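You operate a simulated robot arm through the tools that you are given. There is no shell and no other tool. Be economical: measure what you need, move in short steps, check, and stop when the job is done.

You are at the controls of a simulated two-armed robot. One attempt, no reset.

Task
Brush the crumbs off the chest top into the grey bin.
Fine: use the blue brush, put it back and shut the lid. Set down upright: tufted brush.

The check looks at the end state, three seconds after you hand in, the way a careful person would. Anything else that was tipped, shoved, dropped, spilled or broken makes it a failure. Lids that push on must go on centred and level and be pressed home; caps that screw on are set level and turned clockwise until they are tight.

Robot
Two 7-joint arms with two-finger parallel grippers on one trunk, on a base that drives. Base frame: it is fixed to the floor where the robot stands at the start and does not move with it; the origin is under the middle of the robot, x ahead of it, y to its left, z up. Units: mm, degrees, N and s.
The left shoulder is at the start at [97, 174, 1117], the right one opposite. With the tool pointing down near the work surface each hand reaches from about 320 to 740 mm from the robot's upright axis, wherever it stands, measured 20 degrees to its own side. Places, roughly: crumbs on the chest [700, 300, 900]; hinged bin lid [800, 100, 500]; rubbish bin [800, 100, 200]. Payload 3.6 kg a hand.
The tool frame of a hand sits at the grasp point between the pads (the TCP): z along the fingers, y along the line on which they close. The tips reach 30 mm beyond it. Largest opening 110 mm; finger width 20, thickness 10; the body of the gripper, 48 by 112 mm, starts 55 mm behind the TCP.
Orientation is told as [roll, pitch, yaw] about the base's x, y, z axes, in that order, counted from this pose: with the fingers straight down and closing along the base's y, the tool's x points along the base's -x, its y along +y and its z along -z.

Tools
- The arms move only by the tool play_rows. It takes "left_series", "right_series" or both (then of equal length, played together; a hand with none holds still); each is a list of rows, each a list of 6 numbers: the shift along the base's x, y, z in units of 30 mm (1.0 is 30 mm), then the turn, a rotation vector about the base's x, y, z in units of 5 degrees (1.0 is 5 degrees). In form: [[tx, ty, tz, ax, ay, az], ...]. A call has 1 to 12 rows; each row shifts and turns the commanded pose from where the row before left it. "left_claw" and "right_claw" are, for a hand that has rows, the opening, from 0 (shut) to 1 (fully open), set as the call begins (left out, the last holds). A call with a number of a shift or a turn outside -1 to 1 is refused whole. Rows are played at 5 a second. More than 50 mm and 8.6 degrees between two rows, or a gripper value outside its range, and nothing of the call is played. Where a pose cannot be reached the arm comes as near as it can. A force on the tool above 90 N (or 10 N above the force at the start of the call, whichever is more), or a blocked arm, ends the call early, and 0.2 s more pass. Each finger travels about 153 mm/s and halts on what it meets, pressing with about 25 N; the grip force reading is that of the motor and also rises with nothing between the fingers. The clock runs only during rows and for 0.2 s after the last one: add rows that do not move to give the fingers time. It gives the time, the measured TCP pose, the force on the tool (base axes), the opening and the grip force at its end, in the units of the frame above (readings bear some noise), with the torque about the TCP (base axes, N m) and any sound that the robot's microphone picked up.
- Cameras (640 x 400 px; columns grow to the right, rows downward): "scene" is now at [194.2, 23.7, 1287.9]; the picture's right is [0.25, -0.97, 0.00], its down [-0.56, -0.15, -0.81] and it looks along [0.79, 0.21, -0.58] (base axes); focal length 258 px, centre (320, 200). "left" rides on the left gripper at [72, -17, -103] in its tool frame; the picture's right is [0.23, 0.97, 0.00], its down [-0.76, 0.18, -0.62] and it looks along [-0.61, 0.14, 0.78] (tool axes); focal length 222 px, centre (320, 200). "right" rides on the right gripper at [72, 17, -103] in its tool frame; the picture's right is [-0.23, 0.97, 0.00], its down [-0.76, -0.18, -0.62] and it looks along [-0.61, -0.14, 0.78] (tool axes); focal length 222 px, centre (320, 200). There is no depth. A picture from a camera that has moved, and an enlarged one, comes with that camera's place and axes in the base frame and with its lens.
- camera(camera): a new picture of that camera. No time passes.
- move_column(by): slides the trunk up (or, below 0, down) by that many mm; the arms and the scene camera ride with it, the base frame stays. It gives what a move gives, with no picture.
- base_move(legs): drives the robot by 1 to 6 legs, each [ahead, left, turn to the left] in mm, mm and degrees, along the robot's own axes; the way and the turn of a leg run together, so that a leg with both is an arc; at most 1500 mm and 180 degrees a leg. The arms and the cameras ride along, it lands a little off, and it stops where it bumps. It gives what a move gives.
- turn_head(pan, tilt): turns the head with the scene camera to pan (to the left, within 86 degrees either way) and tilt (down, from -29 to 69), counted from straight ahead of the robot. It gives what a move gives.
- close_up(camera, box): a new picture of the part [left, top, right, bottom] of that camera's present view, enlarged. No time passes.
- sign_off(): hands the job in; it is judged then, once.

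Work in short steps. Places have to be worked out from the pictures, the camera data and where the tool is seen: move nearer, look again, correct. Check each grasp and each placing, and mend what went wrong. You have 120 turns and 100 pictures in all, those below and enlarged ones among them. Open the grippers and draw the arms clear of the work before you hand the job in, unless the task says otherwise; then end with one line.

The tools are called after "Request:" by a JSON object that holds its "name" and its "arguments". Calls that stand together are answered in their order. play_rows: Moves the arms, as the interface text tells. Its arguments: {"type":"object","properties":{"left_series":{"type":"array","items":{"type":"array","items":{"type":"number"}}},"left_claw":{"type":"number"},"right_series":{"type":"array","items":{"type":"array","items":{"type":"number"}}},"right_claw":{"type":"number"}},"required":[]} The other tools are called the same way: move_column (by) slides the trunk up or down; base_move (legs) drives the base; turn_head (pan, tilt) turns the head that bears the scene camera; camera (camera) takes a picture; close_up (camera, box) takes an enlarged picture of a part of a camera's view; sign_off () hands the job in.

At the start:

```text
t: 0.0
left_eef_pos: [467.7, 325.4, 1135.1]
left_tcp_rot: [0.0, 0.0, 0.0]
left_force: [-0.3, -0.2, 0.0]
left_ft_torque: [0.01, -0.01, 0.04]
left_opening: 110.2
left_finger_force: 0.0
right_eef_pos: [472.9, -40.0, 1132.4]
right_tcp_rot: [0.0, 0.1, 0.0]
right_force: [-1.6, 0.6, -0.3]
right_ft_torque: [0.04, 0.01, -0.02]
right_opening: 109.7
right_finger_force: 0.1
trunk travel left (down, up): [-234.0, 529.0]
robot x, y, heading: [1.5, -1.1, 0.2]
head pan, tilt: [14.8, 35.6]
```

scene: 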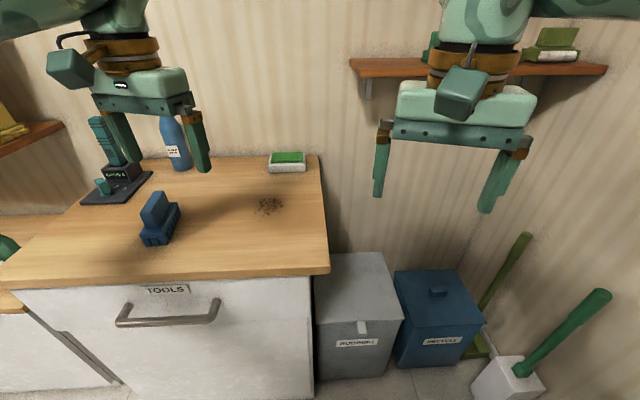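
right: 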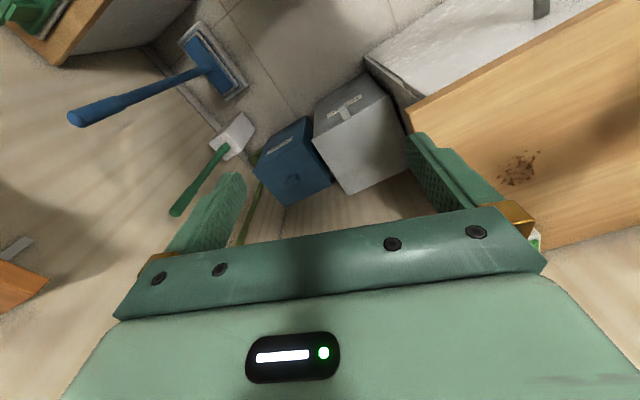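
left: 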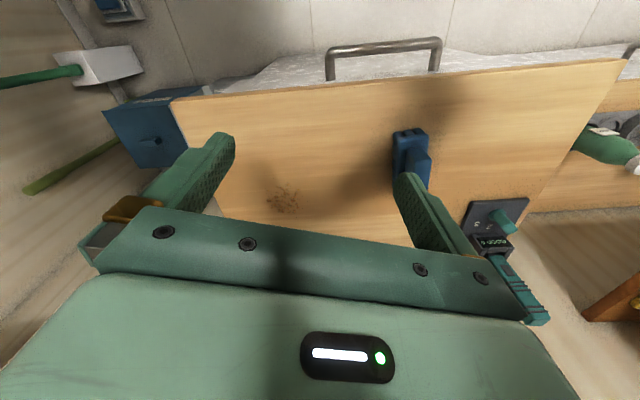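

I start by looking at the brush, the crumbs and the bin in more detail.

Request:
{"name": "close_up", "arguments": {"camera": "scene", "box": [80, 140, 340, 300]}}

Request:
{"name": "close_up", "arguments": {"camera": "scene", "box": [300, 230, 500, 390]}}

Request:
{"name": "close_up", "arguments": {"camera": "left", "box": [360, 100, 560, 260]}}

```text
2.46 times, centred on (210, 220) of scene
camera zoom: at [194.2, 23.7, 1287.9], right [0.25, -0.97, 0.0], down [-0.56, -0.15, -0.81], along [0.79, 0.21, -0.58], focal length 635 px, centre (591, 151)
```

zoom: 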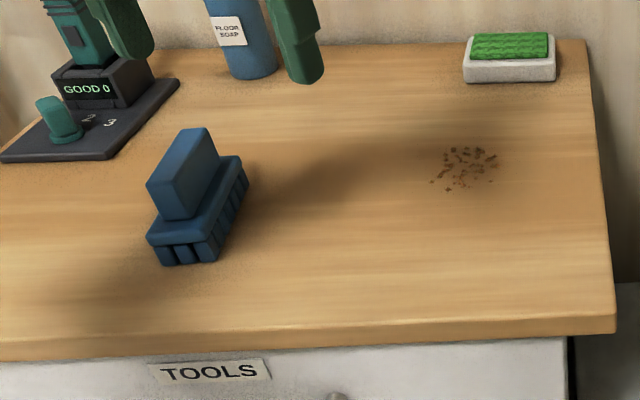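

```text
2.50 times, centred on (400, 310) of scene
camera zoom: at [194.2, 23.7, 1287.9], right [0.25, -0.97, 0.0], down [-0.56, -0.15, -0.81], along [0.79, 0.21, -0.58], focal length 645 px, centre (120, -75)
```

zoom: 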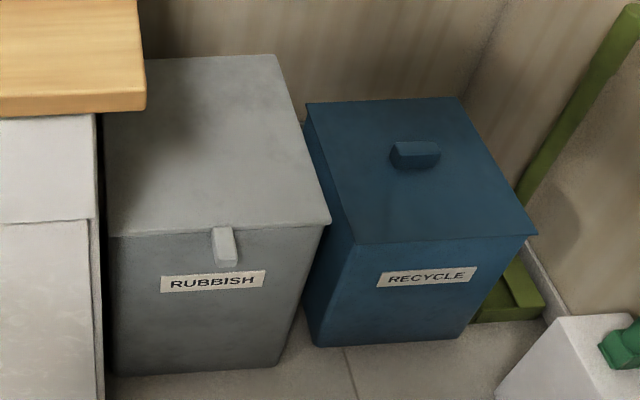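

```text
2.50 times, centred on (460, 180) of left
camera zoom: at [397.0, 307.3, 1238.9], right [-0.23, 0.97, 0.0], down [0.76, 0.18, 0.62], along [0.61, 0.14, -0.78], focal length 555 px, centre (-30, 250)
```

zoom: 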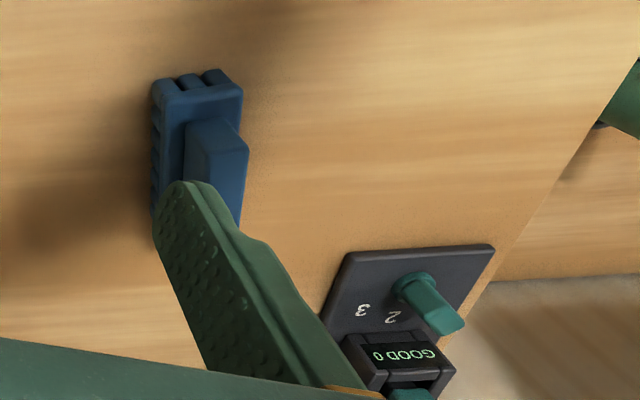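

Everything on the chest side is turned about 17.6° to the robot: chest top about z 882, right front corner near (517, 93), crumbs near (692, 297), brush near (540, 490). I square the robot up to the furniture and go a bit closer.

Request:
{"name": "base_move", "arguments": {"legs": [[0, 0, 17.4], [110, 0, 0]]}}

Request:
{"name": "turn_head", "arguments": {"pan": 5, "tilt": 45}}

Request:
{"name": "camera", "arguments": {"camera": "scene"}}

Request:
{"name": "camera", "arguments": {"camera": "left"}}

Request:
{"name": "camera", "arguments": {"camera": "right"}}

```text
t: 2.2
left_eef_pos: [457.6, 486.5, 1135.2]
left_tcp_rot: [-0.1, 0.1, 17.6]
left_force: [0.6, 1.3, -0.9]
left_ft_torque: [-0.05, 0.06, 0.06]
left_opening: 109.8
left_finger_force: 0.1
right_eef_pos: [572.2, 140.0, 1131.5]
right_tcp_rot: [0.0, 0.1, 17.5]
right_force: [0.9, -0.5, 0.1]
right_ft_torque: [0.01, 0.05, 0.0]
right_opening: 109.9
right_finger_force: 0.0
trunk travel left (down, up): [-234.0, 529.0]
robot x, y, heading: [108.5, 36.2, 17.9]
head pan, tilt: [14.8, 35.6]
```

```text
t: 2.9
left_eef_pos: [455.6, 485.9, 1135.6]
left_tcp_rot: [0.0, 0.0, 17.6]
left_force: [0.2, -0.4, 0.7]
left_ft_torque: [0.02, 0.0, -0.01]
left_opening: 109.9
left_finger_force: 0.0
right_eef_pos: [571.3, 138.3, 1132.7]
right_tcp_rot: [0.0, 0.0, 17.5]
right_force: [0.0, -1.2, 0.6]
right_ft_torque: [0.02, 0.0, -0.01]
right_opening: 110.1
right_finger_force: 0.1
trunk travel left (down, up): [-234.0, 529.0]
robot x, y, heading: [107.0, 32.2, 17.6]
head pan, tilt: [5.0, 45.0]
```

```text
93 pictures are left
camera scene: at [287.3, 99.6, 1274.1], right [0.38, -0.92, 0.0], down [-0.65, -0.27, -0.71], along [0.65, 0.27, -0.71], focal length 258 px, centre (320, 200)
```

scene: 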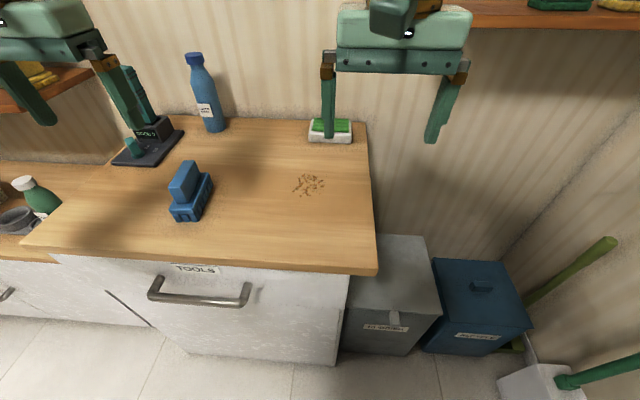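

```text
92 pictures are left
camera left: at [393.4, 446.2, 1239.0], right [-0.51, 0.86, 0.0], down [0.67, 0.4, 0.62], along [0.54, 0.32, -0.78], focal length 222 px, centre (320, 200)
```

left: 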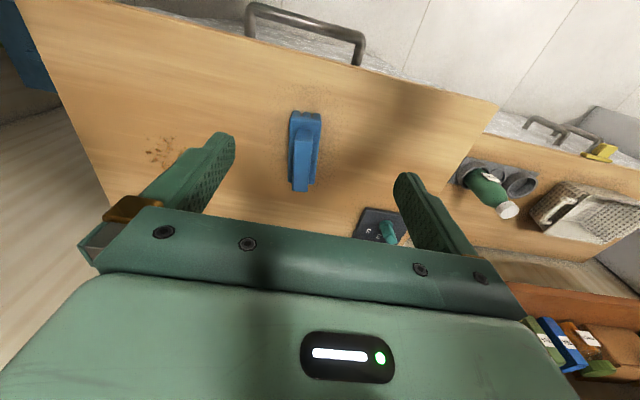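

```text
91 pictures are left
camera right: at [497.8, 132.9, 1237.3], right [-0.08, 1.0, 0.0], down [0.78, 0.06, 0.62], along [0.62, 0.05, -0.78], focal length 222 px, centre (320, 200)
```

right: 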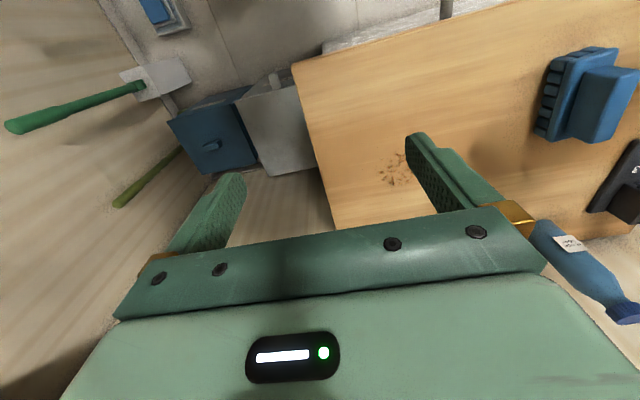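

Now closer views of the brush and the bin from the new place, for careful fixes.

Request:
{"name": "close_up", "arguments": {"camera": "scene", "box": [140, 130, 300, 230]}}

Request:
{"name": "close_up", "arguments": {"camera": "scene", "box": [320, 220, 544, 360]}}

Request:
{"name": "close_up", "arguments": {"camera": "left", "box": [240, 80, 400, 200]}}

```text
4.00 times, centred on (220, 180) of scene
camera zoom: at [287.3, 99.6, 1274.1], right [0.38, -0.92, 0.0], down [-0.65, -0.27, -0.71], along [0.65, 0.27, -0.71], focal length 1032 px, centre (720, 280)
```

zoom: 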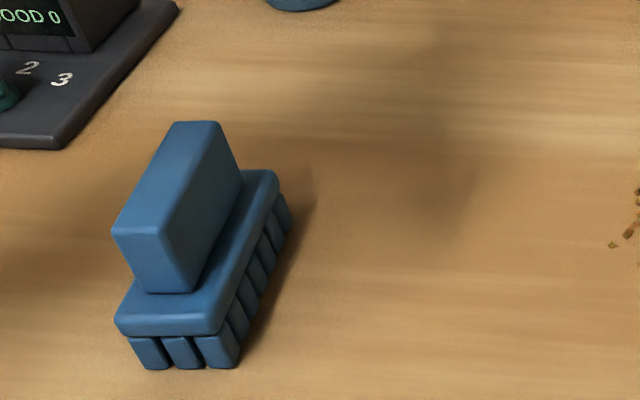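

```text
2.86 times, centred on (432, 290) of scene
camera zoom: at [287.3, 99.6, 1274.1], right [0.38, -0.92, 0.0], down [-0.65, -0.27, -0.71], along [0.65, 0.27, -0.71], focal length 737 px, centre (0, -57)
```

zoom: 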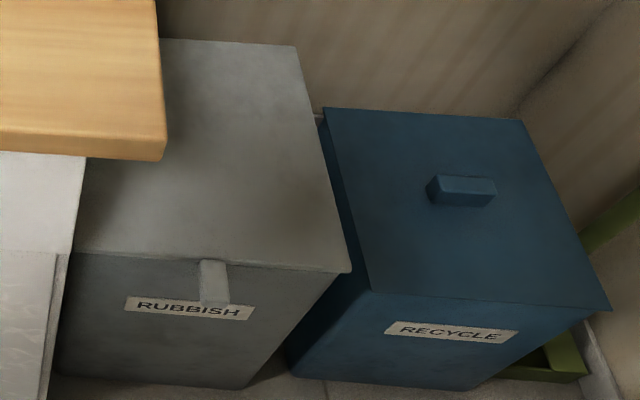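

```text
3.33 times, centred on (320, 140) of left
camera zoom: at [393.4, 446.2, 1239.0], right [-0.51, 0.86, 0.0], down [0.67, 0.4, 0.62], along [0.54, 0.32, -0.78], focal length 740 px, centre (320, 400)
```

zoom: 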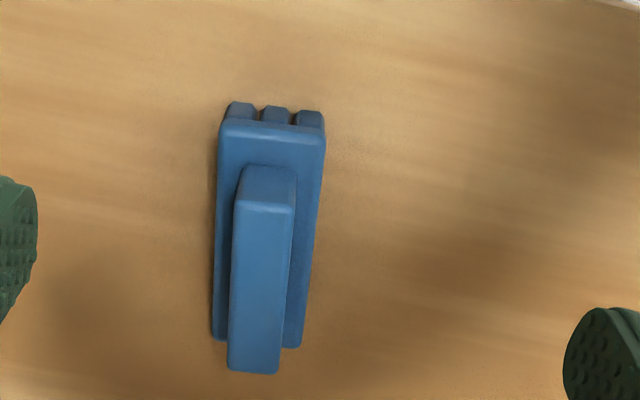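

Bin lid: front edge from (610,151) to (698,-120) at z≈500, tab at about (655,14), hinge at the rear. I bring the right hand right of the chest edge, then down in front of the bin while tipping the fingers forward.

Request:
{"name": "play_rows", "arguments": {"right_series": [[-0.213, -0.889, 0, 0, 0, 0], [-0.213, -0.889, 0, 0, 0, 0], [-0.213, -0.889, 0, 0, 0, 0], [-0.213, -0.889, 0, 0, 0, 0], [-0.213, -0.889, 0, 0, 0, 0], [-0.213, -0.889, 0, 0, 0, 0], [0, 0, -1, 0, 0, 0], [0, 0, -1, 0, 0, 0], [0, 0, -1, 0, 0, 0], [0, 0, -1, 0, 0, 0]], "right_claw": 0.6}}

Request:
{"name": "play_rows", "arguments": {"right_series": [[0, 0, -1, 0.302, -0.953, 0], [0, 0, -1, 0.302, -0.953, 0], [0, 0, -1, 0.302, -0.953, 0], [0, 0, -1, 0.302, -0.953, 0], [0, 0, -1, 0.302, -0.953, 0], [0, 0, -1, 0.302, -0.953, 0], [0, 0, -1, 0.302, -0.953, 0], [0, 0, -1, 0.302, -0.953, 0], [0, 0, -1, 0.302, -0.953, 0], [0, 0, -1, 0, 0, 0]]}}

Request:
{"name": "camera", "arguments": {"camera": "right"}}

Request:
{"name": "camera", "arguments": {"camera": "scene"}}

```text
t: 5.1
left_eef_pos: [457.2, 484.5, 1136.4]
left_tcp_rot: [0.0, 0.0, 17.6]
left_force: [0.1, -1.4, 0.4]
left_ft_torque: [-0.03, -0.03, 0.02]
left_opening: 110.0
left_finger_force: 0.1
right_eef_pos: [534.0, -20.8, 1011.7]
right_tcp_rot: [-0.1, 0.1, 17.5]
right_force: [-0.3, 0.1, 0.0]
right_ft_torque: [-0.01, -0.03, -0.03]
right_opening: 66.3
right_finger_force: 0.0
trunk travel left (down, up): [-234.0, 529.0]
robot x, y, heading: [111.0, 30.2, 17.7]
head pan, tilt: [5.0, 45.0]
```

```text
t: 7.3
left_eef_pos: [453.0, 491.8, 1133.1]
left_tcp_rot: [-0.1, 0.1, 17.8]
left_force: [-0.7, 0.8, -0.2]
left_ft_torque: [-0.07, 0.0, 0.01]
left_opening: 110.1
left_finger_force: 0.0
right_eef_pos: [550.1, 99.6, 804.9]
right_tcp_rot: [-3.4, -41.5, 19.4]
right_force: [-9.8, -14.1, -1.6]
right_ft_torque: [-0.09, -0.02, 0.42]
right_opening: 60.0
right_finger_force: 0.0
right hand out of reach, approached as far as the arm can: row 5, 6, 7, 8, 9, 10
trunk travel left (down, up): [-234.0, 529.0]
robot x, y, heading: [106.7, 32.9, 17.9]
head pan, tilt: [5.0, 45.0]
```

```text
87 pictures are left
camera right: at [427.6, 80.5, 834.3], right [-0.13, 0.99, 0.11], down [0.19, -0.08, 0.98], along [0.97, 0.14, -0.18], focal length 222 px, centre (320, 200)
```

right: 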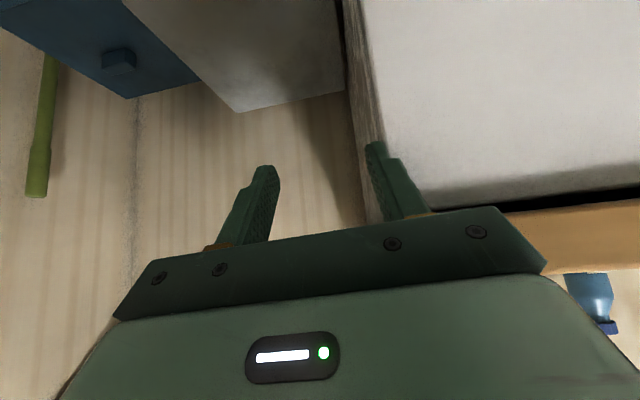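

```text
86 pictures are left
camera scene: at [285.6, 104.9, 1273.6], right [0.39, -0.92, 0.0], down [-0.65, -0.28, -0.71], along [0.65, 0.27, -0.71], focal length 258 px, centre (320, 200)
```

scene: 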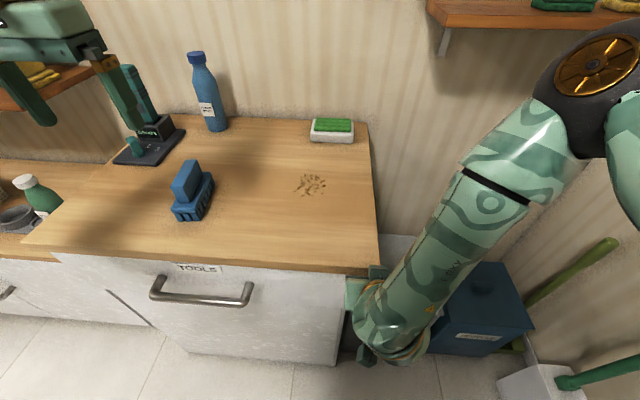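

The arm is too folded here and the hand drifted to the chest's side (about 17 N). I undo this motion to get clear, then reposition the base and trunk.

Request:
{"name": "play_rows", "arguments": {"right_series": [[0, 0, 1, 0, 0, 0], [0, 0, 1, -0.302, 0.953, 0], [0, 0, 1, -0.302, 0.953, 0], [0, 0, 1, -0.302, 0.953, 0], [0, 0, 1, -0.302, 0.953, 0], [0, 0, 1, -0.302, 0.953, 0], [0, 0, 1, -0.302, 0.953, 0], [0, 0, 1, -0.302, 0.953, 0], [0, 0, 1, -0.302, 0.953, 0], [0, 0, 1, -0.302, 0.953, 0]]}}

Request:
{"name": "camera", "arguments": {"camera": "scene"}}

```text
t: 7.7
left_eef_pos: [453.3, 487.6, 1136.0]
left_tcp_rot: [0.0, -0.1, 17.7]
left_force: [0.9, -0.2, 0.3]
left_ft_torque: [0.02, -0.05, -0.01]
left_opening: 110.1
left_finger_force: 0.0
right_eef_pos: [541.1, 89.6, 825.4]
right_tcp_rot: [-4.3, -39.5, 21.0]
right_force: [-3.6, -0.7, -13.4]
right_ft_torque: [-0.53, 0.02, 0.15]
right_opening: 66.1
right_finger_force: 0.3
trunk travel left (down, up): [-234.0, 529.0]
robot x, y, heading: [107.3, 34.3, 17.7]
head pan, tilt: [5.0, 45.0]
stopped in row 2 (right hand): the force on the tool passed its limit at 118 N (the readings are from after the stop); the commanded pose is now the measured one
```

```text
85 pictures are left
camera scene: at [285.3, 101.1, 1274.4], right [0.39, -0.92, 0.0], down [-0.65, -0.27, -0.71], along [0.65, 0.27, -0.71], focal length 258 px, centre (320, 200)
```

scene: 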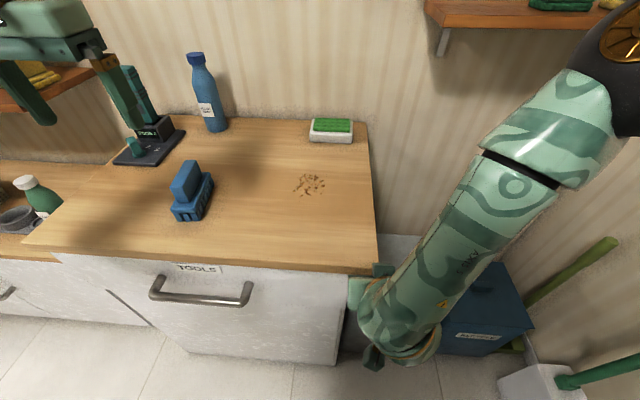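

The left finger is under the chest top's overhang. I slide the hand straight out to the right, and a bit back, before raising it.

Request:
{"name": "play_rows", "arguments": {"right_series": [[0.0, -0.95, 0, 0, 0, 0], [0.0, -0.95, 0, 0, 0, 0], [0.0, -0.95, 0, 0, 0, 0], [0.0, -0.95, 0, 0, 0, 0]]}}

```text
t: 8.7
left_eef_pos: [453.9, 485.9, 1137.6]
left_tcp_rot: [-0.1, -0.1, 17.7]
left_force: [-1.3, -0.9, 0.9]
left_ft_torque: [0.02, 0.02, -0.03]
left_opening: 110.3
left_finger_force: 0.0
right_eef_pos: [537.6, 29.5, 877.2]
right_tcp_rot: [-4.0, -39.9, 20.5]
right_force: [-0.1, -0.7, -0.8]
right_ft_torque: [-0.01, 0.01, 0.01]
right_opening: 66.1
right_finger_force: 0.1
right hand out of reach, approached as far as the arm can: row 1, 2, 3, 4
trunk travel left (down, up): [-234.0, 529.0]
robot x, y, heading: [109.9, 35.4, 17.6]
head pan, tilt: [5.0, 45.0]
```

The hand is free (about 0 N). Now up and back to fingers-down.

Request:
{"name": "play_rows", "arguments": {"right_series": [[0, 0, 1, 0, 0, 0], [0, 0, 1, 0, 0, 0], [0, 0, 1, -0.302, 0.953, 0], [0, 0, 1, -0.302, 0.953, 0], [0, 0, 1, -0.302, 0.953, 0], [0, 0, 1, -0.302, 0.953, 0], [0, 0, 1, -0.302, 0.953, 0], [0, 0, 0, -0.302, 0.953, 0], [0, 0, 0, -0.302, 0.953, 0], [0, 0, 0, -0.302, 0.953, 0]]}}

```text
t: 10.9
left_eef_pos: [454.8, 487.2, 1135.6]
left_tcp_rot: [-0.1, -0.1, 17.8]
left_force: [0.1, 0.2, -0.6]
left_ft_torque: [-0.02, 0.05, 0.01]
left_opening: 110.2
left_finger_force: 0.1
right_eef_pos: [549.5, 44.9, 1080.2]
right_tcp_rot: [-2.1, 0.4, 20.0]
right_force: [0.1, 0.1, 0.0]
right_ft_torque: [0.04, -0.02, -0.03]
right_opening: 66.0
right_finger_force: 0.1
right hand out of reach, approached as far as the arm can: row 1, 2
trunk travel left (down, up): [-234.0, 529.0]
robot x, y, heading: [103.8, 31.5, 17.5]
head pan, tilt: [5.0, 45.0]
```

Free and upright. I raise the left hand, back the base off 100 mm, and lower the trunk so that the right arm faces the bin at a better height.

Request:
{"name": "play_rows", "arguments": {"left_series": [[0, 0, 1, 0, 0, 0], [0, 0, 1, 0, 0, 0], [0, 0, 1, 0, 0, 0], [0, 0, 1, 0, 0, 0], [0, 0, 1, 0, 0, 0], [0, 0, 1, 0, 0, 0], [0, 0, 1, 0, 0, 0]]}}

Request:
{"name": "base_move", "arguments": {"legs": [[-110, 0, 0]]}}

Request:
{"name": "move_column", "arguments": {"by": -230}}

Request:
{"name": "camera", "arguments": {"camera": "scene"}}

```text
t: 12.5
left_eef_pos: [454.8, 487.8, 1144.9]
left_tcp_rot: [0.0, -0.1, 17.8]
left_force: [-0.3, -0.2, -0.7]
left_ft_torque: [0.0, 0.0, -0.03]
left_opening: 109.7
left_finger_force: 0.0
left hand out of reach, approached as far as the arm can: row 1, 2, 3, 4, 5, 6, 7
right_eef_pos: [549.6, 45.0, 1078.8]
right_tcp_rot: [-2.1, 0.4, 20.0]
right_force: [0.8, -0.1, 0.0]
right_ft_torque: [0.0, 0.01, 0.0]
right_opening: 65.8
right_finger_force: 0.1
trunk travel left (down, up): [-234.0, 529.0]
robot x, y, heading: [107.3, 34.0, 17.7]
head pan, tilt: [5.0, 45.0]
```

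```text
t: 13.7
left_eef_pos: [346.2, 451.7, 1146.0]
left_tcp_rot: [-0.1, -0.1, 17.7]
left_force: [-0.9, -1.1, -0.6]
left_ft_torque: [0.02, -0.01, 0.0]
left_opening: 110.0
left_finger_force: 0.1
right_eef_pos: [441.0, 10.7, 1079.9]
right_tcp_rot: [-2.0, 0.1, 20.1]
right_force: [-0.7, 0.0, 0.6]
right_ft_torque: [-0.01, -0.01, -0.05]
right_opening: 66.1
right_finger_force: 0.1
trunk travel left (down, up): [-234.0, 529.0]
robot x, y, heading: [4.6, 2.0, 17.7]
head pan, tilt: [5.0, 45.0]
```

```text
t: 15.6
left_eef_pos: [416.7, 472.0, 862.4]
left_tcp_rot: [-0.4, 13.0, 18.0]
left_force: [-42.9, -21.1, 46.0]
left_ft_torque: [2.1, 0.39, 2.2]
left_opening: 108.2
left_finger_force: 0.1
right_eef_pos: [437.6, 9.6, 881.6]
right_tcp_rot: [-2.1, 0.3, 20.3]
right_force: [-0.1, 0.4, 0.2]
right_ft_torque: [0.04, 0.0, -0.01]
right_opening: 66.2
right_finger_force: 0.1
trunk travel left (down, up): [-35.0, 728.0]
robot x, y, heading: [-3.1, -1.4, 18.3]
head pan, tilt: [5.0, 45.0]
stopped: the force on the tool passed its limit at 139 N (the readings are from after the stop); the commanded pose is now the measured one
```

```text
84 pictures are left
camera scene: at [282.4, 98.0, 1065.3], right [0.39, -0.92, 0.0], down [-0.65, -0.27, -0.71], along [0.66, 0.28, -0.7], focal length 258 px, centre (320, 200)
```

scene: 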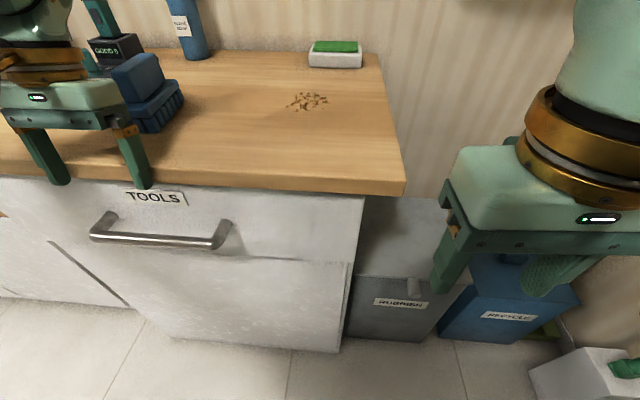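

Lowering pressed the left fingers against the chest's front edge; its lift had been refused as out of reach. I raise the trunk again to take it off.

Request:
{"name": "move_column", "arguments": {"by": 150}}

Request:
{"name": "camera", "arguments": {"camera": "scene"}}

```text
t: 17.4
left_eef_pos: [425.3, 477.9, 1003.5]
left_tcp_rot: [-0.3, 13.8, 17.8]
left_force: [0.7, 0.0, -0.2]
left_ft_torque: [0.0, 0.02, -0.02]
left_opening: 110.3
left_finger_force: 0.0
right_eef_pos: [443.6, 12.9, 1027.3]
right_tcp_rot: [-2.1, 0.8, 20.2]
right_force: [0.1, 0.4, 0.7]
right_ft_torque: [0.01, 0.0, 0.03]
right_opening: 66.1
right_finger_force: 0.1
trunk travel left (down, up): [-185.0, 578.0]
robot x, y, heading: [1.6, 1.9, 18.0]
head pan, tilt: [5.0, 45.0]
```

```text
83 pictures are left
camera scene: at [204.9, 75.3, 1222.3], right [0.39, -0.92, 0.0], down [-0.65, -0.28, -0.71], along [0.65, 0.27, -0.71], focal length 258 px, centre (320, 200)
```

scene: 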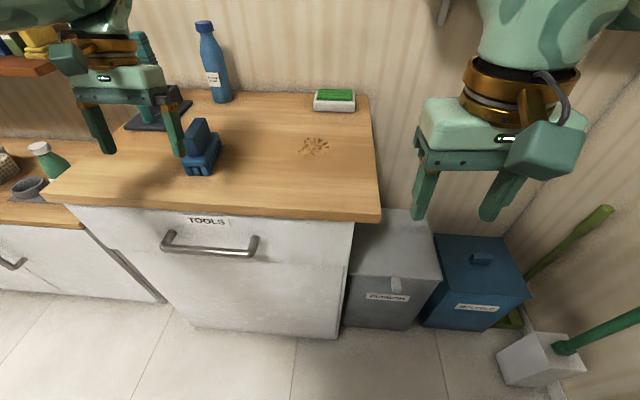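

The trunk leans forward as it lowers. I pull the left hand back to in front of the chest (and level it), so that it can descend safely.

Request:
{"name": "play_rows", "arguments": {"left_series": [[-0.953, -0.302, 0, 0, 0, 0], [-0.953, -0.302, 0, 0, 0, 0], [-0.953, -0.302, 0, 0.28, -0.87, 0], [-0.953, -0.302, 0, 0.28, -0.87, 0], [-0.953, -0.302, 0, 0.28, -0.87, 0], [-0.953, -0.302, 0, 0, 0, 0]]}}

Request:
{"name": "move_column", "arguments": {"by": -180}}

Request:
{"name": "camera", "arguments": {"camera": "scene"}}

```text
t: 18.8
left_eef_pos: [249.6, 424.5, 1004.3]
left_tcp_rot: [-0.2, -0.2, 17.8]
left_force: [0.2, -0.4, -0.4]
left_ft_torque: [-0.02, -0.01, 0.02]
left_opening: 110.2
left_finger_force: 0.0
right_eef_pos: [443.1, 12.2, 1028.6]
right_tcp_rot: [-2.1, 0.7, 20.2]
right_force: [0.3, 0.0, -1.1]
right_ft_torque: [0.0, 0.01, 0.01]
right_opening: 66.0
right_finger_force: 0.0
trunk travel left (down, up): [-185.0, 578.0]
robot x, y, heading: [2.5, 0.3, 17.7]
head pan, tilt: [5.0, 45.0]
```

```text
t: 20.8
left_eef_pos: [286.8, 434.9, 788.4]
left_tcp_rot: [-0.3, 8.9, 17.8]
left_force: [-0.5, -0.8, 0.5]
left_ft_torque: [0.04, -0.03, 0.04]
left_opening: 110.0
left_finger_force: 0.1
right_eef_pos: [444.3, 13.1, 848.5]
right_tcp_rot: [-2.1, 0.6, 20.4]
right_force: [0.1, 0.6, -0.3]
right_ft_torque: [-0.01, 0.0, 0.01]
right_opening: 66.2
right_finger_force: 0.0
trunk travel left (down, up): [-5.0, 758.0]
robot x, y, heading: [0.6, 2.7, 18.0]
head pan, tilt: [5.0, 45.0]
```

```text
82 pictures are left
camera scene: at [308.9, 108.8, 1029.8], right [0.39, -0.92, 0.0], down [-0.65, -0.28, -0.71], along [0.65, 0.28, -0.71], focal length 258 px, centre (320, 200)
```

scene: 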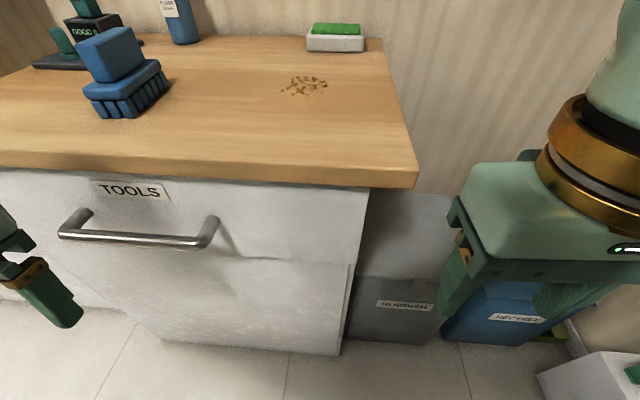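

Clear of the chest. Now the right hand: shift right about 60 mm, then descend while tipping the fingers forward.

Request:
{"name": "play_rows", "arguments": {"right_series": [[0.302, -0.953, 0, 0, 0, 0], [0.302, -0.953, 0, 0, 0, 0], [0, 0, -1, 0, 0, 0], [0, 0, -1, 0, 0, 0], [0, 0, -1, 0, 0, 0], [0, 0, -1, 0.302, -0.953, 0], [0, 0, -1, 0.302, -0.953, 0], [0, 0, -1, 0.302, -0.953, 0], [0, 0, -1, 0.302, -0.953, 0]]}}

Request:
{"name": "camera", "arguments": {"camera": "scene"}}

Request:
{"name": "camera", "arguments": {"camera": "right"}}

```text
t: 22.8
left_eef_pos: [288.5, 434.1, 787.2]
left_tcp_rot: [-0.3, 9.0, 17.8]
left_force: [0.3, -0.4, 0.6]
left_ft_torque: [-0.01, -0.01, -0.01]
left_opening: 110.0
left_finger_force: 0.0
right_eef_pos: [511.1, -8.9, 636.8]
right_tcp_rot: [-3.2, -19.1, 20.4]
right_force: [0.1, 0.1, -0.4]
right_ft_torque: [0.0, 0.01, 0.0]
right_opening: 65.8
right_finger_force: 0.0
right hand out of reach, approached as far as the arm can: row 6, 7, 8, 9
trunk travel left (down, up): [-5.0, 758.0]
robot x, y, heading: [2.8, 2.5, 18.1]
head pan, tilt: [5.0, 45.0]
```

```text
81 pictures are left
camera scene: at [309.6, 108.9, 1029.4], right [0.39, -0.92, 0.0], down [-0.65, -0.28, -0.71], along [0.65, 0.27, -0.71], focal length 258 px, centre (320, 200)
```

scene: 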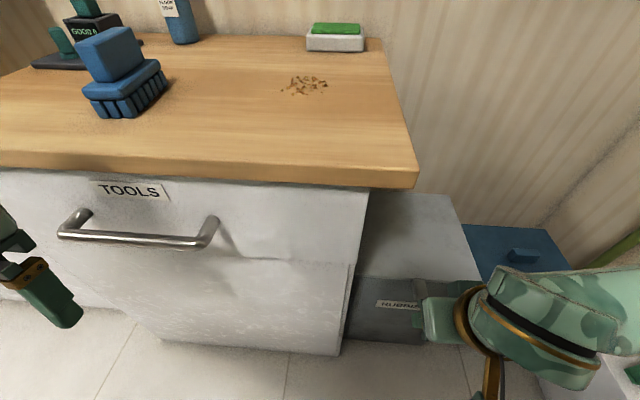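

```text
80 pictures are left
camera right: at [408.1, -23.8, 712.2], right [-0.12, 0.99, 0.03], down [0.53, 0.04, 0.85], along [0.84, 0.12, -0.53], focal length 222 px, centre (320, 200)
```

right: 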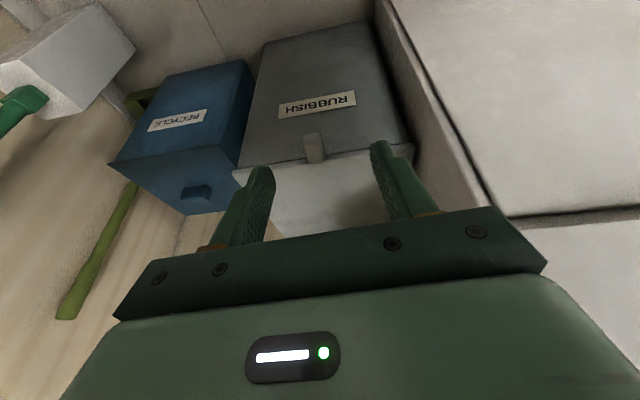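

The arm is still too cramped for tipping; the tab is visible and roughly ahead of the hand. I back the base off 200 mm more and then extend.

Request:
{"name": "base_move", "arguments": {"legs": [[-200, 0, 0]]}}

Request:
{"name": "play_rows", "arguments": {"right_series": [[0.95, 0.3, 0, 0, 0, 0], [0.95, 0.3, 0, 0, 0, 0], [0.95, 0.3, 0, 0, 0, 0], [0.95, 0.3, -0.5, 0.302, -0.953, 0], [0, 0, -0.5, 0.302, -0.953, 0], [0, 0, -0.5, 0.302, -0.953, 0], [0, 0, -0.5, 0.302, -0.953, 0], [0, 0, -0.5, 0.302, -0.953, 0]]}}

Request:
{"name": "camera", "arguments": {"camera": "right"}}

```text
t: 24.4
left_eef_pos: [96.4, 373.7, 787.5]
left_tcp_rot: [-0.3, 9.1, 18.0]
left_force: [-0.6, -0.4, -0.2]
left_ft_torque: [0.0, 0.0, 0.02]
left_opening: 109.9
left_finger_force: 0.0
right_eef_pos: [319.6, -70.0, 638.6]
right_tcp_rot: [-3.1, -19.0, 20.5]
right_force: [0.3, -0.5, -0.7]
right_ft_torque: [0.0, 0.01, 0.0]
right_opening: 66.0
right_finger_force: 0.0
trunk travel left (down, up): [-5.0, 758.0]
robot x, y, heading: [-190.0, -60.3, 18.1]
head pan, tilt: [5.0, 45.0]
```

```text
t: 26.2
left_eef_pos: [97.0, 372.5, 786.8]
left_tcp_rot: [-0.3, 9.1, 17.9]
left_force: [-0.6, -0.6, 0.0]
left_ft_torque: [0.01, -0.02, 0.01]
left_opening: 110.0
left_finger_force: 0.1
right_eef_pos: [440.0, 9.9, 603.1]
right_tcp_rot: [-5.4, -43.1, 21.5]
right_force: [0.8, -0.4, 0.3]
right_ft_torque: [-0.03, 0.01, 0.01]
right_opening: 65.8
right_finger_force: 0.0
right hand out of reach, approached as far as the arm can: row 7, 8
trunk travel left (down, up): [-5.0, 758.0]
robot x, y, heading: [-189.1, -59.0, 18.0]
head pan, tilt: [5.0, 45.0]
```

```text
79 pictures are left
camera right: at [316.8, -10.7, 630.0], right [-0.14, 0.99, 0.09], down [0.16, -0.07, 0.99], along [0.98, 0.15, -0.14], focal length 222 px, centre (320, 200)
```

right: 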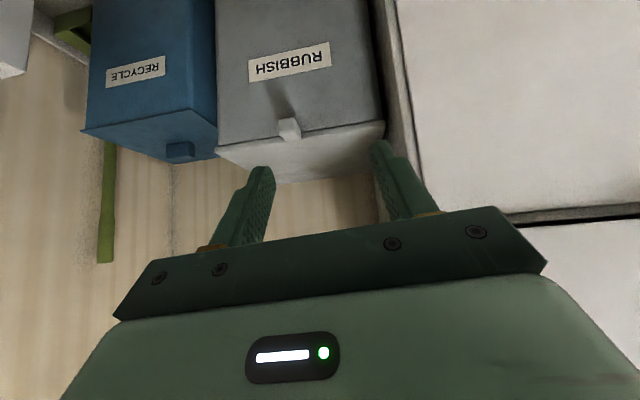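

The tab is in view; close-up to see its shape.

Request:
{"name": "close_up", "arguments": {"camera": "right", "box": [210, 80, 370, 190]}}

```text
3.64 times, centred on (290, 135) of right
camera zoom: at [316.8, -10.7, 630.0], right [-0.14, 0.99, 0.09], down [0.16, -0.07, 0.99], along [0.98, 0.15, -0.14], focal length 808 px, centre (429, 436)
```

zoom: 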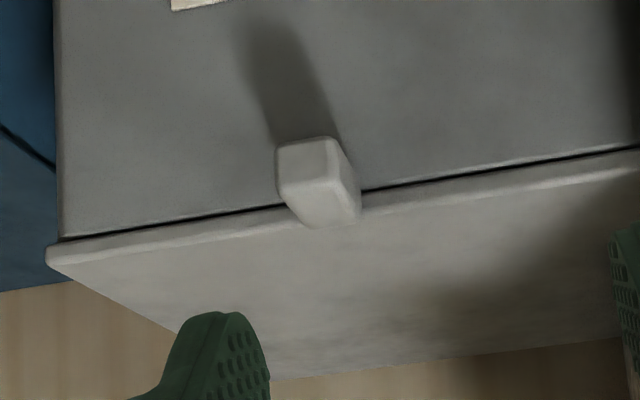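

The tab is a block jutting out of the lid's front edge. I extend the hand toward it, keeping about 60 mm short, and check the measured pose.

Request:
{"name": "play_rows", "arguments": {"right_series": [[0.92, 0.138, -0.22, 0, 0, 0], [0.92, 0.138, -0.22, 0, 0, 0], [0.92, 0.138, -0.22, 0, 0, 0], [0.92, 0.138, -0.22, 0, 0, 0], [0.92, 0.138, -0.22, 0, 0, 0]]}}

Request:
{"name": "camera", "arguments": {"camera": "right"}}

Request:
{"name": "camera", "arguments": {"camera": "scene"}}

```text
t: 27.4
left_eef_pos: [95.9, 373.6, 786.6]
left_tcp_rot: [-0.4, 9.0, 17.9]
left_force: [0.1, -0.2, 0.4]
left_ft_torque: [-0.02, 0.02, 0.01]
left_opening: 109.9
left_finger_force: 0.1
right_eef_pos: [579.1, 28.9, 570.7]
right_tcp_rot: [-4.9, -44.0, 21.5]
right_force: [0.8, 0.2, 0.2]
right_ft_torque: [0.01, 0.01, -0.01]
right_opening: 66.0
right_finger_force: 0.1
trunk travel left (down, up): [-5.0, 758.0]
robot x, y, heading: [-192.0, -58.6, 17.9]
head pan, tilt: [5.0, 45.0]
```

```text
77 pictures are left
camera right: at [456.3, 8.5, 594.3], right [-0.15, 0.98, 0.1], down [0.14, -0.08, 0.99], along [0.98, 0.16, -0.13], focal length 222 px, centre (320, 200)
```

right: 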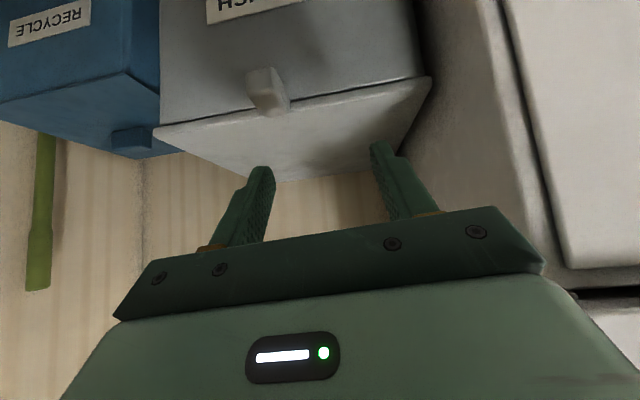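

```text
76 pictures are left
camera scene: at [118.7, 47.8, 1029.4], right [0.39, -0.92, 0.0], down [-0.65, -0.28, -0.71], along [0.65, 0.28, -0.71], focal length 258 px, centre (320, 200)
```

scene: 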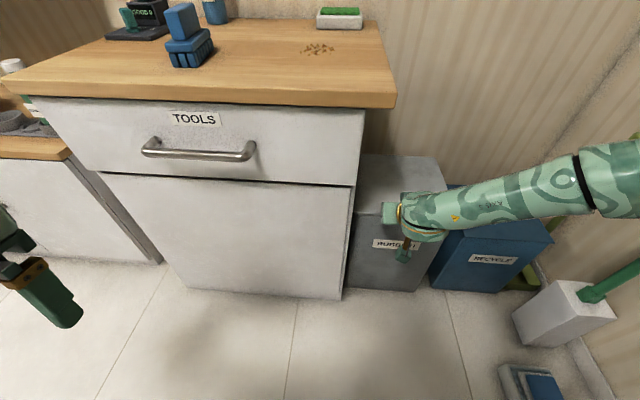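

Triangulating from two views, the tab's lower front is at (628, 0, 460): it spans about 27 mm out and 35 mm high. I line up sideways, level the roll, then slide down and forward so that the fingers straddle it.

Request:
{"name": "play_rows", "arguments": {"right_series": [[0.21, -0.667, 0, 0.67, 0.21, 0], [0.21, -0.667, 0, 0, 0, 0], [0.24, 0.075, -0.74, 0, 0, 0], [0.24, 0.075, -0.74, 0, 0, 0], [0.0, 0.0, -0.74, 0, 0, 0]]}}

Request:
{"name": "camera", "arguments": {"camera": "right"}}

```text
t: 28.6
left_eef_pos: [97.0, 374.1, 787.6]
left_tcp_rot: [-0.3, 9.1, 17.9]
left_force: [0.2, 0.8, 0.6]
left_ft_torque: [-0.01, -0.01, -0.04]
left_opening: 110.0
left_finger_force: 0.1
right_eef_pos: [606.1, -7.3, 503.7]
right_tcp_rot: [0.1, -44.1, 17.9]
right_force: [-0.3, 1.2, 0.2]
right_ft_torque: [0.02, 0.02, -0.01]
right_opening: 65.8
right_finger_force: 0.1
trunk travel left (down, up): [-5.0, 758.0]
robot x, y, heading: [-189.8, -62.2, 18.1]
head pan, tilt: [5.0, 45.0]
```

```text
75 pictures are left
camera right: at [483.2, -29.6, 528.4], right [-0.15, 0.98, 0.16], down [0.16, -0.14, 0.98], along [0.98, 0.17, -0.14], focal length 222 px, centre (320, 200)
```

right: 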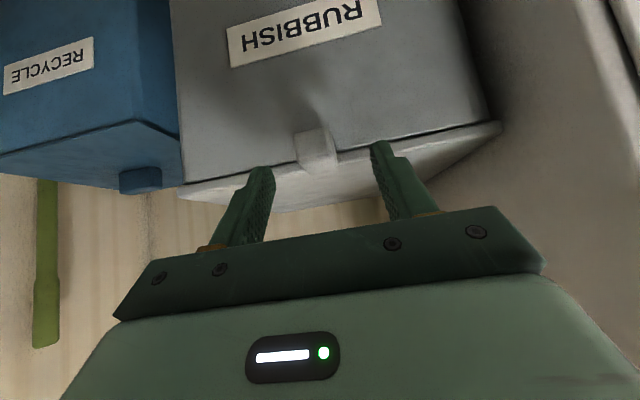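

The tab is centred between the fingers. One more step in, then close on it.

Request:
{"name": "play_rows", "arguments": {"right_series": [[0.54, 0.17, -0.77, 0, 0, 0]]}}

Request:
{"name": "play_rows", "arguments": {"right_series": [[0, 0, 0, 0, 0, 0], [0, 0, 0, 0, 0, 0], [0, 0, 0, 0, 0, 0]], "right_claw": 0}}

Request:
{"name": "camera", "arguments": {"camera": "right"}}

```text
t: 29.0
left_eef_pos: [96.0, 372.4, 787.5]
left_tcp_rot: [-0.3, 9.1, 18.0]
left_force: [0.1, 0.4, 0.2]
left_ft_torque: [0.02, 0.02, 0.03]
left_opening: 110.1
left_finger_force: 0.0
right_eef_pos: [621.9, -2.9, 481.0]
right_tcp_rot: [0.1, -44.1, 18.0]
right_force: [-0.6, 0.3, -0.9]
right_ft_torque: [-0.02, 0.02, 0.01]
right_opening: 65.8
right_finger_force: 0.1
trunk travel left (down, up): [-5.0, 758.0]
robot x, y, heading: [-191.3, -61.7, 17.9]
head pan, tilt: [5.0, 45.0]
```

```text
t: 29.8
left_eef_pos: [97.2, 372.1, 787.5]
left_tcp_rot: [-0.2, 9.1, 17.9]
left_force: [-0.7, -0.2, 0.1]
left_ft_torque: [-0.01, 0.0, 0.0]
left_opening: 110.2
left_finger_force: 0.1
right_eef_pos: [621.4, -5.9, 481.9]
right_tcp_rot: [-0.1, -44.3, 17.9]
right_force: [4.9, -11.1, 1.4]
right_ft_torque: [-0.36, -0.03, -0.05]
right_opening: 28.0
right_finger_force: 44.6
trunk travel left (down, up): [-5.0, 758.0]
robot x, y, heading: [-188.0, -60.8, 18.0]
head pan, tilt: [5.0, 45.0]
```

```text
74 pictures are left
camera right: at [499.7, -27.1, 506.7], right [-0.14, 0.98, 0.16], down [0.16, -0.13, 0.98], along [0.98, 0.17, -0.14], focal length 222 px, centre (320, 200)
```

right: 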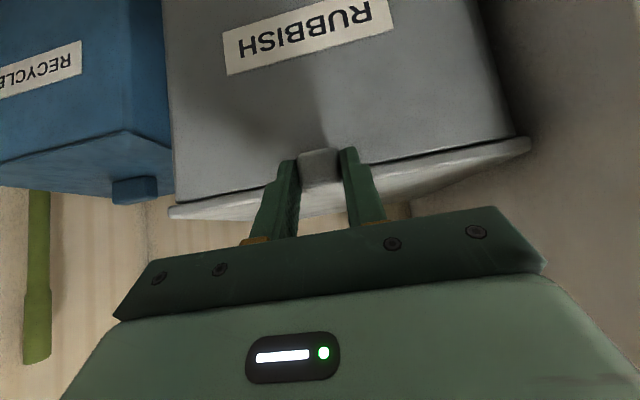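

The tab is gripped (28 mm), but the base is too far back for the whole lid arc. I'll release, back the hand off, bring the base 120 mm forward and come back in; then lift with the fingers straddling the tab under the lip.

Request:
{"name": "play_rows", "arguments": {"right_series": [[0, 0, 0, 0, 0, 0], [0, 0, 0, 0, 0, 0], [-0.54, -0.17, 0.77, 0, 0, 0], [-0.953, -0.302, 0, 0, 0, 0], [-0.953, -0.302, 0, 0, 0, 0], [-0.953, -0.302, 0, 0, 0, 0], [-0.953, -0.302, 0, 0, 0, 0]], "right_claw": 0.6}}

Request:
{"name": "base_move", "arguments": {"legs": [[120, 0, 0]]}}

Request:
{"name": "camera", "arguments": {"camera": "right"}}

```text
t: 31.4
left_eef_pos: [96.8, 373.1, 788.1]
left_tcp_rot: [-0.4, 9.1, 17.9]
left_force: [-0.2, -0.1, 1.3]
left_ft_torque: [-0.02, 0.03, 0.0]
left_opening: 109.9
left_finger_force: 0.1
right_eef_pos: [599.9, -14.1, 507.4]
right_tcp_rot: [0.3, -44.1, 18.1]
right_force: [-0.7, -0.1, 0.0]
right_ft_torque: [-0.01, -0.01, 0.03]
right_opening: 66.0
right_finger_force: 0.1
right hand out of reach, approached as far as the arm can: row 4, 5, 6, 7
trunk travel left (down, up): [-5.0, 758.0]
robot x, y, heading: [-190.5, -60.4, 17.9]
head pan, tilt: [5.0, 45.0]
```

```text
t: 32.6
left_eef_pos: [209.3, 409.1, 787.2]
left_tcp_rot: [-0.3, 9.1, 18.0]
left_force: [0.6, 0.2, 1.3]
left_ft_torque: [-0.02, 0.0, 0.0]
left_opening: 109.9
left_finger_force: 0.1
right_eef_pos: [714.2, 22.3, 507.6]
right_tcp_rot: [0.2, -44.0, 18.0]
right_force: [0.1, 0.5, 0.2]
right_ft_torque: [0.02, 0.01, 0.0]
right_opening: 65.9
right_finger_force: 0.1
trunk travel left (down, up): [-5.0, 758.0]
robot x, y, heading: [-75.9, -25.4, 18.0]
head pan, tilt: [5.0, 45.0]
```

```text
73 pictures are left
camera right: at [591.5, 0.7, 532.2], right [-0.15, 0.98, 0.16], down [0.17, -0.13, 0.98], along [0.97, 0.17, -0.14], focal length 222 px, centre (320, 200)
```

right: 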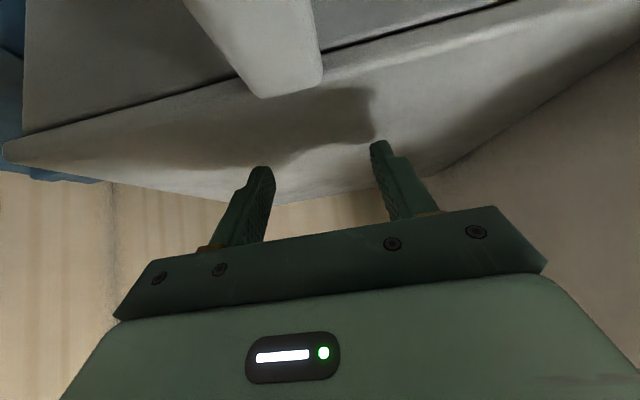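

The hand couldn't retract, so the base move carried it just above the lid (no force). I drive straight back 120 mm to get it clear again, and will lift from there, using the base for the last part of the swing.

Request:
{"name": "base_move", "arguments": {"legs": [[-122, 0, 0]]}}

Request:
{"name": "camera", "arguments": {"camera": "right"}}

```text
t: 33.9
left_eef_pos: [91.0, 372.2, 788.2]
left_tcp_rot: [-0.3, 9.1, 18.0]
left_force: [-0.3, 0.4, 0.2]
left_ft_torque: [0.0, -0.03, -0.05]
left_opening: 109.9
left_finger_force: 0.0
right_eef_pos: [596.5, -14.5, 508.3]
right_tcp_rot: [0.0, -44.1, 18.2]
right_force: [0.4, 0.0, -0.6]
right_ft_torque: [0.0, 0.0, -0.02]
right_opening: 66.1
right_finger_force: 0.1
trunk travel left (down, up): [-5.0, 758.0]
robot x, y, heading: [-195.2, -65.2, 18.1]
head pan, tilt: [5.0, 45.0]
```

```text
72 pictures are left
camera right: at [473.5, -37.1, 533.2], right [-0.15, 0.98, 0.16], down [0.16, -0.13, 0.98], along [0.97, 0.17, -0.14], focal length 222 px, centre (320, 200)
```

right: 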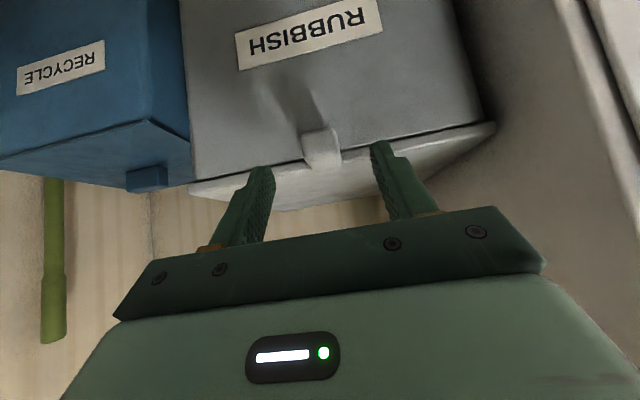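

Back in place. I step in to straddle the tab again and close.

Request:
{"name": "play_rows", "arguments": {"right_series": [[0.435, 0.225, -0.53, 0, 0, 0], [0.435, 0.225, -0.53, 0, 0, 0]]}}

Request:
{"name": "play_rows", "arguments": {"right_series": [[0, 0, 0, 0, 0, 0], [0, 0, 0, 0, 0, 0], [0, 0, 0, 0, 0, 0]], "right_claw": 0}}

```text
t: 34.5
left_eef_pos: [91.2, 371.1, 788.4]
left_tcp_rot: [-0.3, 9.1, 18.1]
left_force: [-0.4, 0.4, 0.7]
left_ft_torque: [-0.01, 0.02, 0.01]
left_opening: 110.1
left_finger_force: 0.0
right_eef_pos: [622.6, -0.4, 474.3]
right_tcp_rot: [0.1, -44.0, 18.3]
right_force: [-0.3, 0.1, -0.2]
right_ft_torque: [0.0, 0.02, 0.02]
right_opening: 66.1
right_finger_force: 0.0
trunk travel left (down, up): [-5.0, 758.0]
robot x, y, heading: [-195.1, -64.2, 18.0]
head pan, tilt: [5.0, 45.0]
```

```text
t: 35.3
left_eef_pos: [91.2, 369.1, 788.2]
left_tcp_rot: [-0.2, 9.1, 17.9]
left_force: [0.0, 0.2, -0.3]
left_ft_torque: [0.03, 0.03, 0.03]
left_opening: 110.0
left_finger_force: 0.1
right_eef_pos: [623.7, -4.5, 474.5]
right_tcp_rot: [0.0, -44.1, 17.8]
right_force: [6.7, -18.3, 1.1]
right_ft_torque: [-0.39, -0.18, -0.1]
right_opening: 27.9
right_finger_force: 45.0
trunk travel left (down, up): [-5.0, 758.0]
robot x, y, heading: [-198.1, -62.8, 17.9]
head pan, tilt: [5.0, 45.0]
```

Gripped; the tab lies about 5 mm further to the right than commanded, so I ease that sideways and lift the lid about 15° along its arc.

Request:
{"name": "play_rows", "arguments": {"right_series": [[0.05, -0.15, 0, 0, 0, 0], [0.01, 0.003, 0.967, 0, 0, 0], [0.083, 0.026, 0.95, 0, 0, 0], [0.159, 0.05, 0.937, 0, 0, 0]]}}

Request:
{"name": "camera", "arguments": {"camera": "right"}}

```text
t: 36.3
left_eef_pos: [91.6, 372.5, 787.7]
left_tcp_rot: [-0.3, 9.1, 18.1]
left_force: [1.2, -0.9, 0.8]
left_ft_torque: [-0.01, -0.02, -0.03]
left_opening: 109.8
left_finger_force: 0.0
right_eef_pos: [630.9, -1.6, 560.5]
right_tcp_rot: [0.2, -44.0, 18.3]
right_force: [11.0, -0.6, -7.3]
right_ft_torque: [-0.96, 0.72, -0.81]
right_opening: 28.0
right_finger_force: 45.1
trunk travel left (down, up): [-5.0, 758.0]
robot x, y, heading: [-194.5, -65.1, 18.2]
head pan, tilt: [5.0, 45.0]
```

```text
71 pictures are left
camera right: at [509.8, -25.3, 584.3], right [-0.15, 0.98, 0.16], down [0.17, -0.14, 0.98], along [0.97, 0.18, -0.14], focal length 222 px, centre (320, 200)
```

right: 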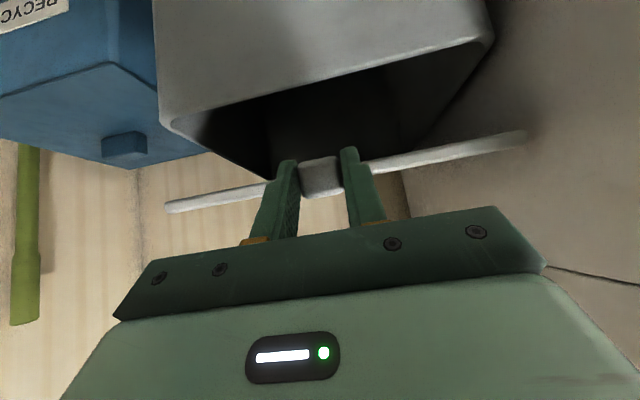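

The lid is swinging open with low force and the bin stays put. I carry on along the arc, turning the tool at half rate.

Request:
{"name": "play_rows", "arguments": {"right_series": [[0.238, 0.075, 0.923, -0.151, 0.477, 0], [0.311, 0.099, 0.893, -0.151, 0.477, 0], [0.384, 0.122, 0.867, -0.151, 0.477, 0], [0.457, 0.145, 0.823, -0.151, 0.477, 0]]}}

Request:
{"name": "camera", "arguments": {"camera": "right"}}

Request:
{"name": "camera", "arguments": {"camera": "scene"}}

```text
t: 37.3
left_eef_pos: [92.6, 372.6, 786.9]
left_tcp_rot: [-0.3, 9.2, 18.0]
left_force: [0.3, 0.5, -0.1]
left_ft_torque: [0.01, 0.03, 0.02]
left_opening: 109.9
left_finger_force: 0.0
right_eef_pos: [673.2, 11.8, 664.3]
right_tcp_rot: [0.4, -34.0, 18.1]
right_force: [9.5, 5.1, -12.5]
right_ft_torque: [-0.55, 0.77, -0.62]
right_opening: 27.8
right_finger_force: 44.9
trunk travel left (down, up): [-5.0, 758.0]
robot x, y, heading: [-196.4, -60.4, 18.0]
head pan, tilt: [5.0, 45.0]
```

```text
70 pictures are left
camera right: at [557.1, -9.7, 711.1], right [-0.13, 0.98, 0.13], down [0.33, -0.08, 0.94], along [0.94, 0.16, -0.31], focal length 222 px, centre (320, 200)
```

right: 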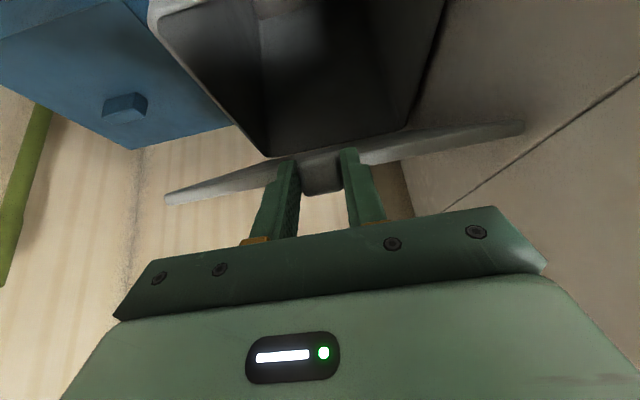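

```text
69 pictures are left
camera scene: at [115.9, 47.1, 1028.6], right [0.39, -0.92, 0.0], down [-0.65, -0.28, -0.7], along [0.65, 0.28, -0.71], focal length 258 px, centre (320, 200)
```

scene: 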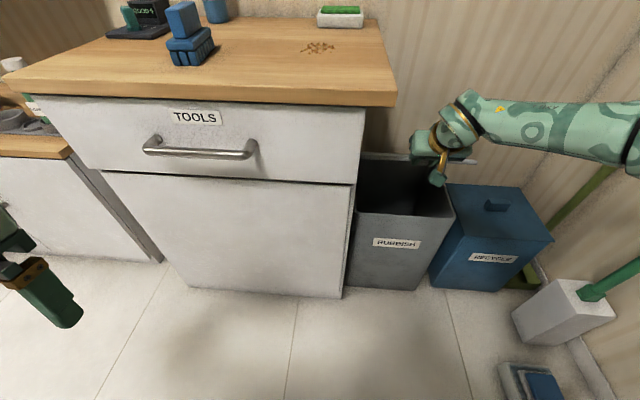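

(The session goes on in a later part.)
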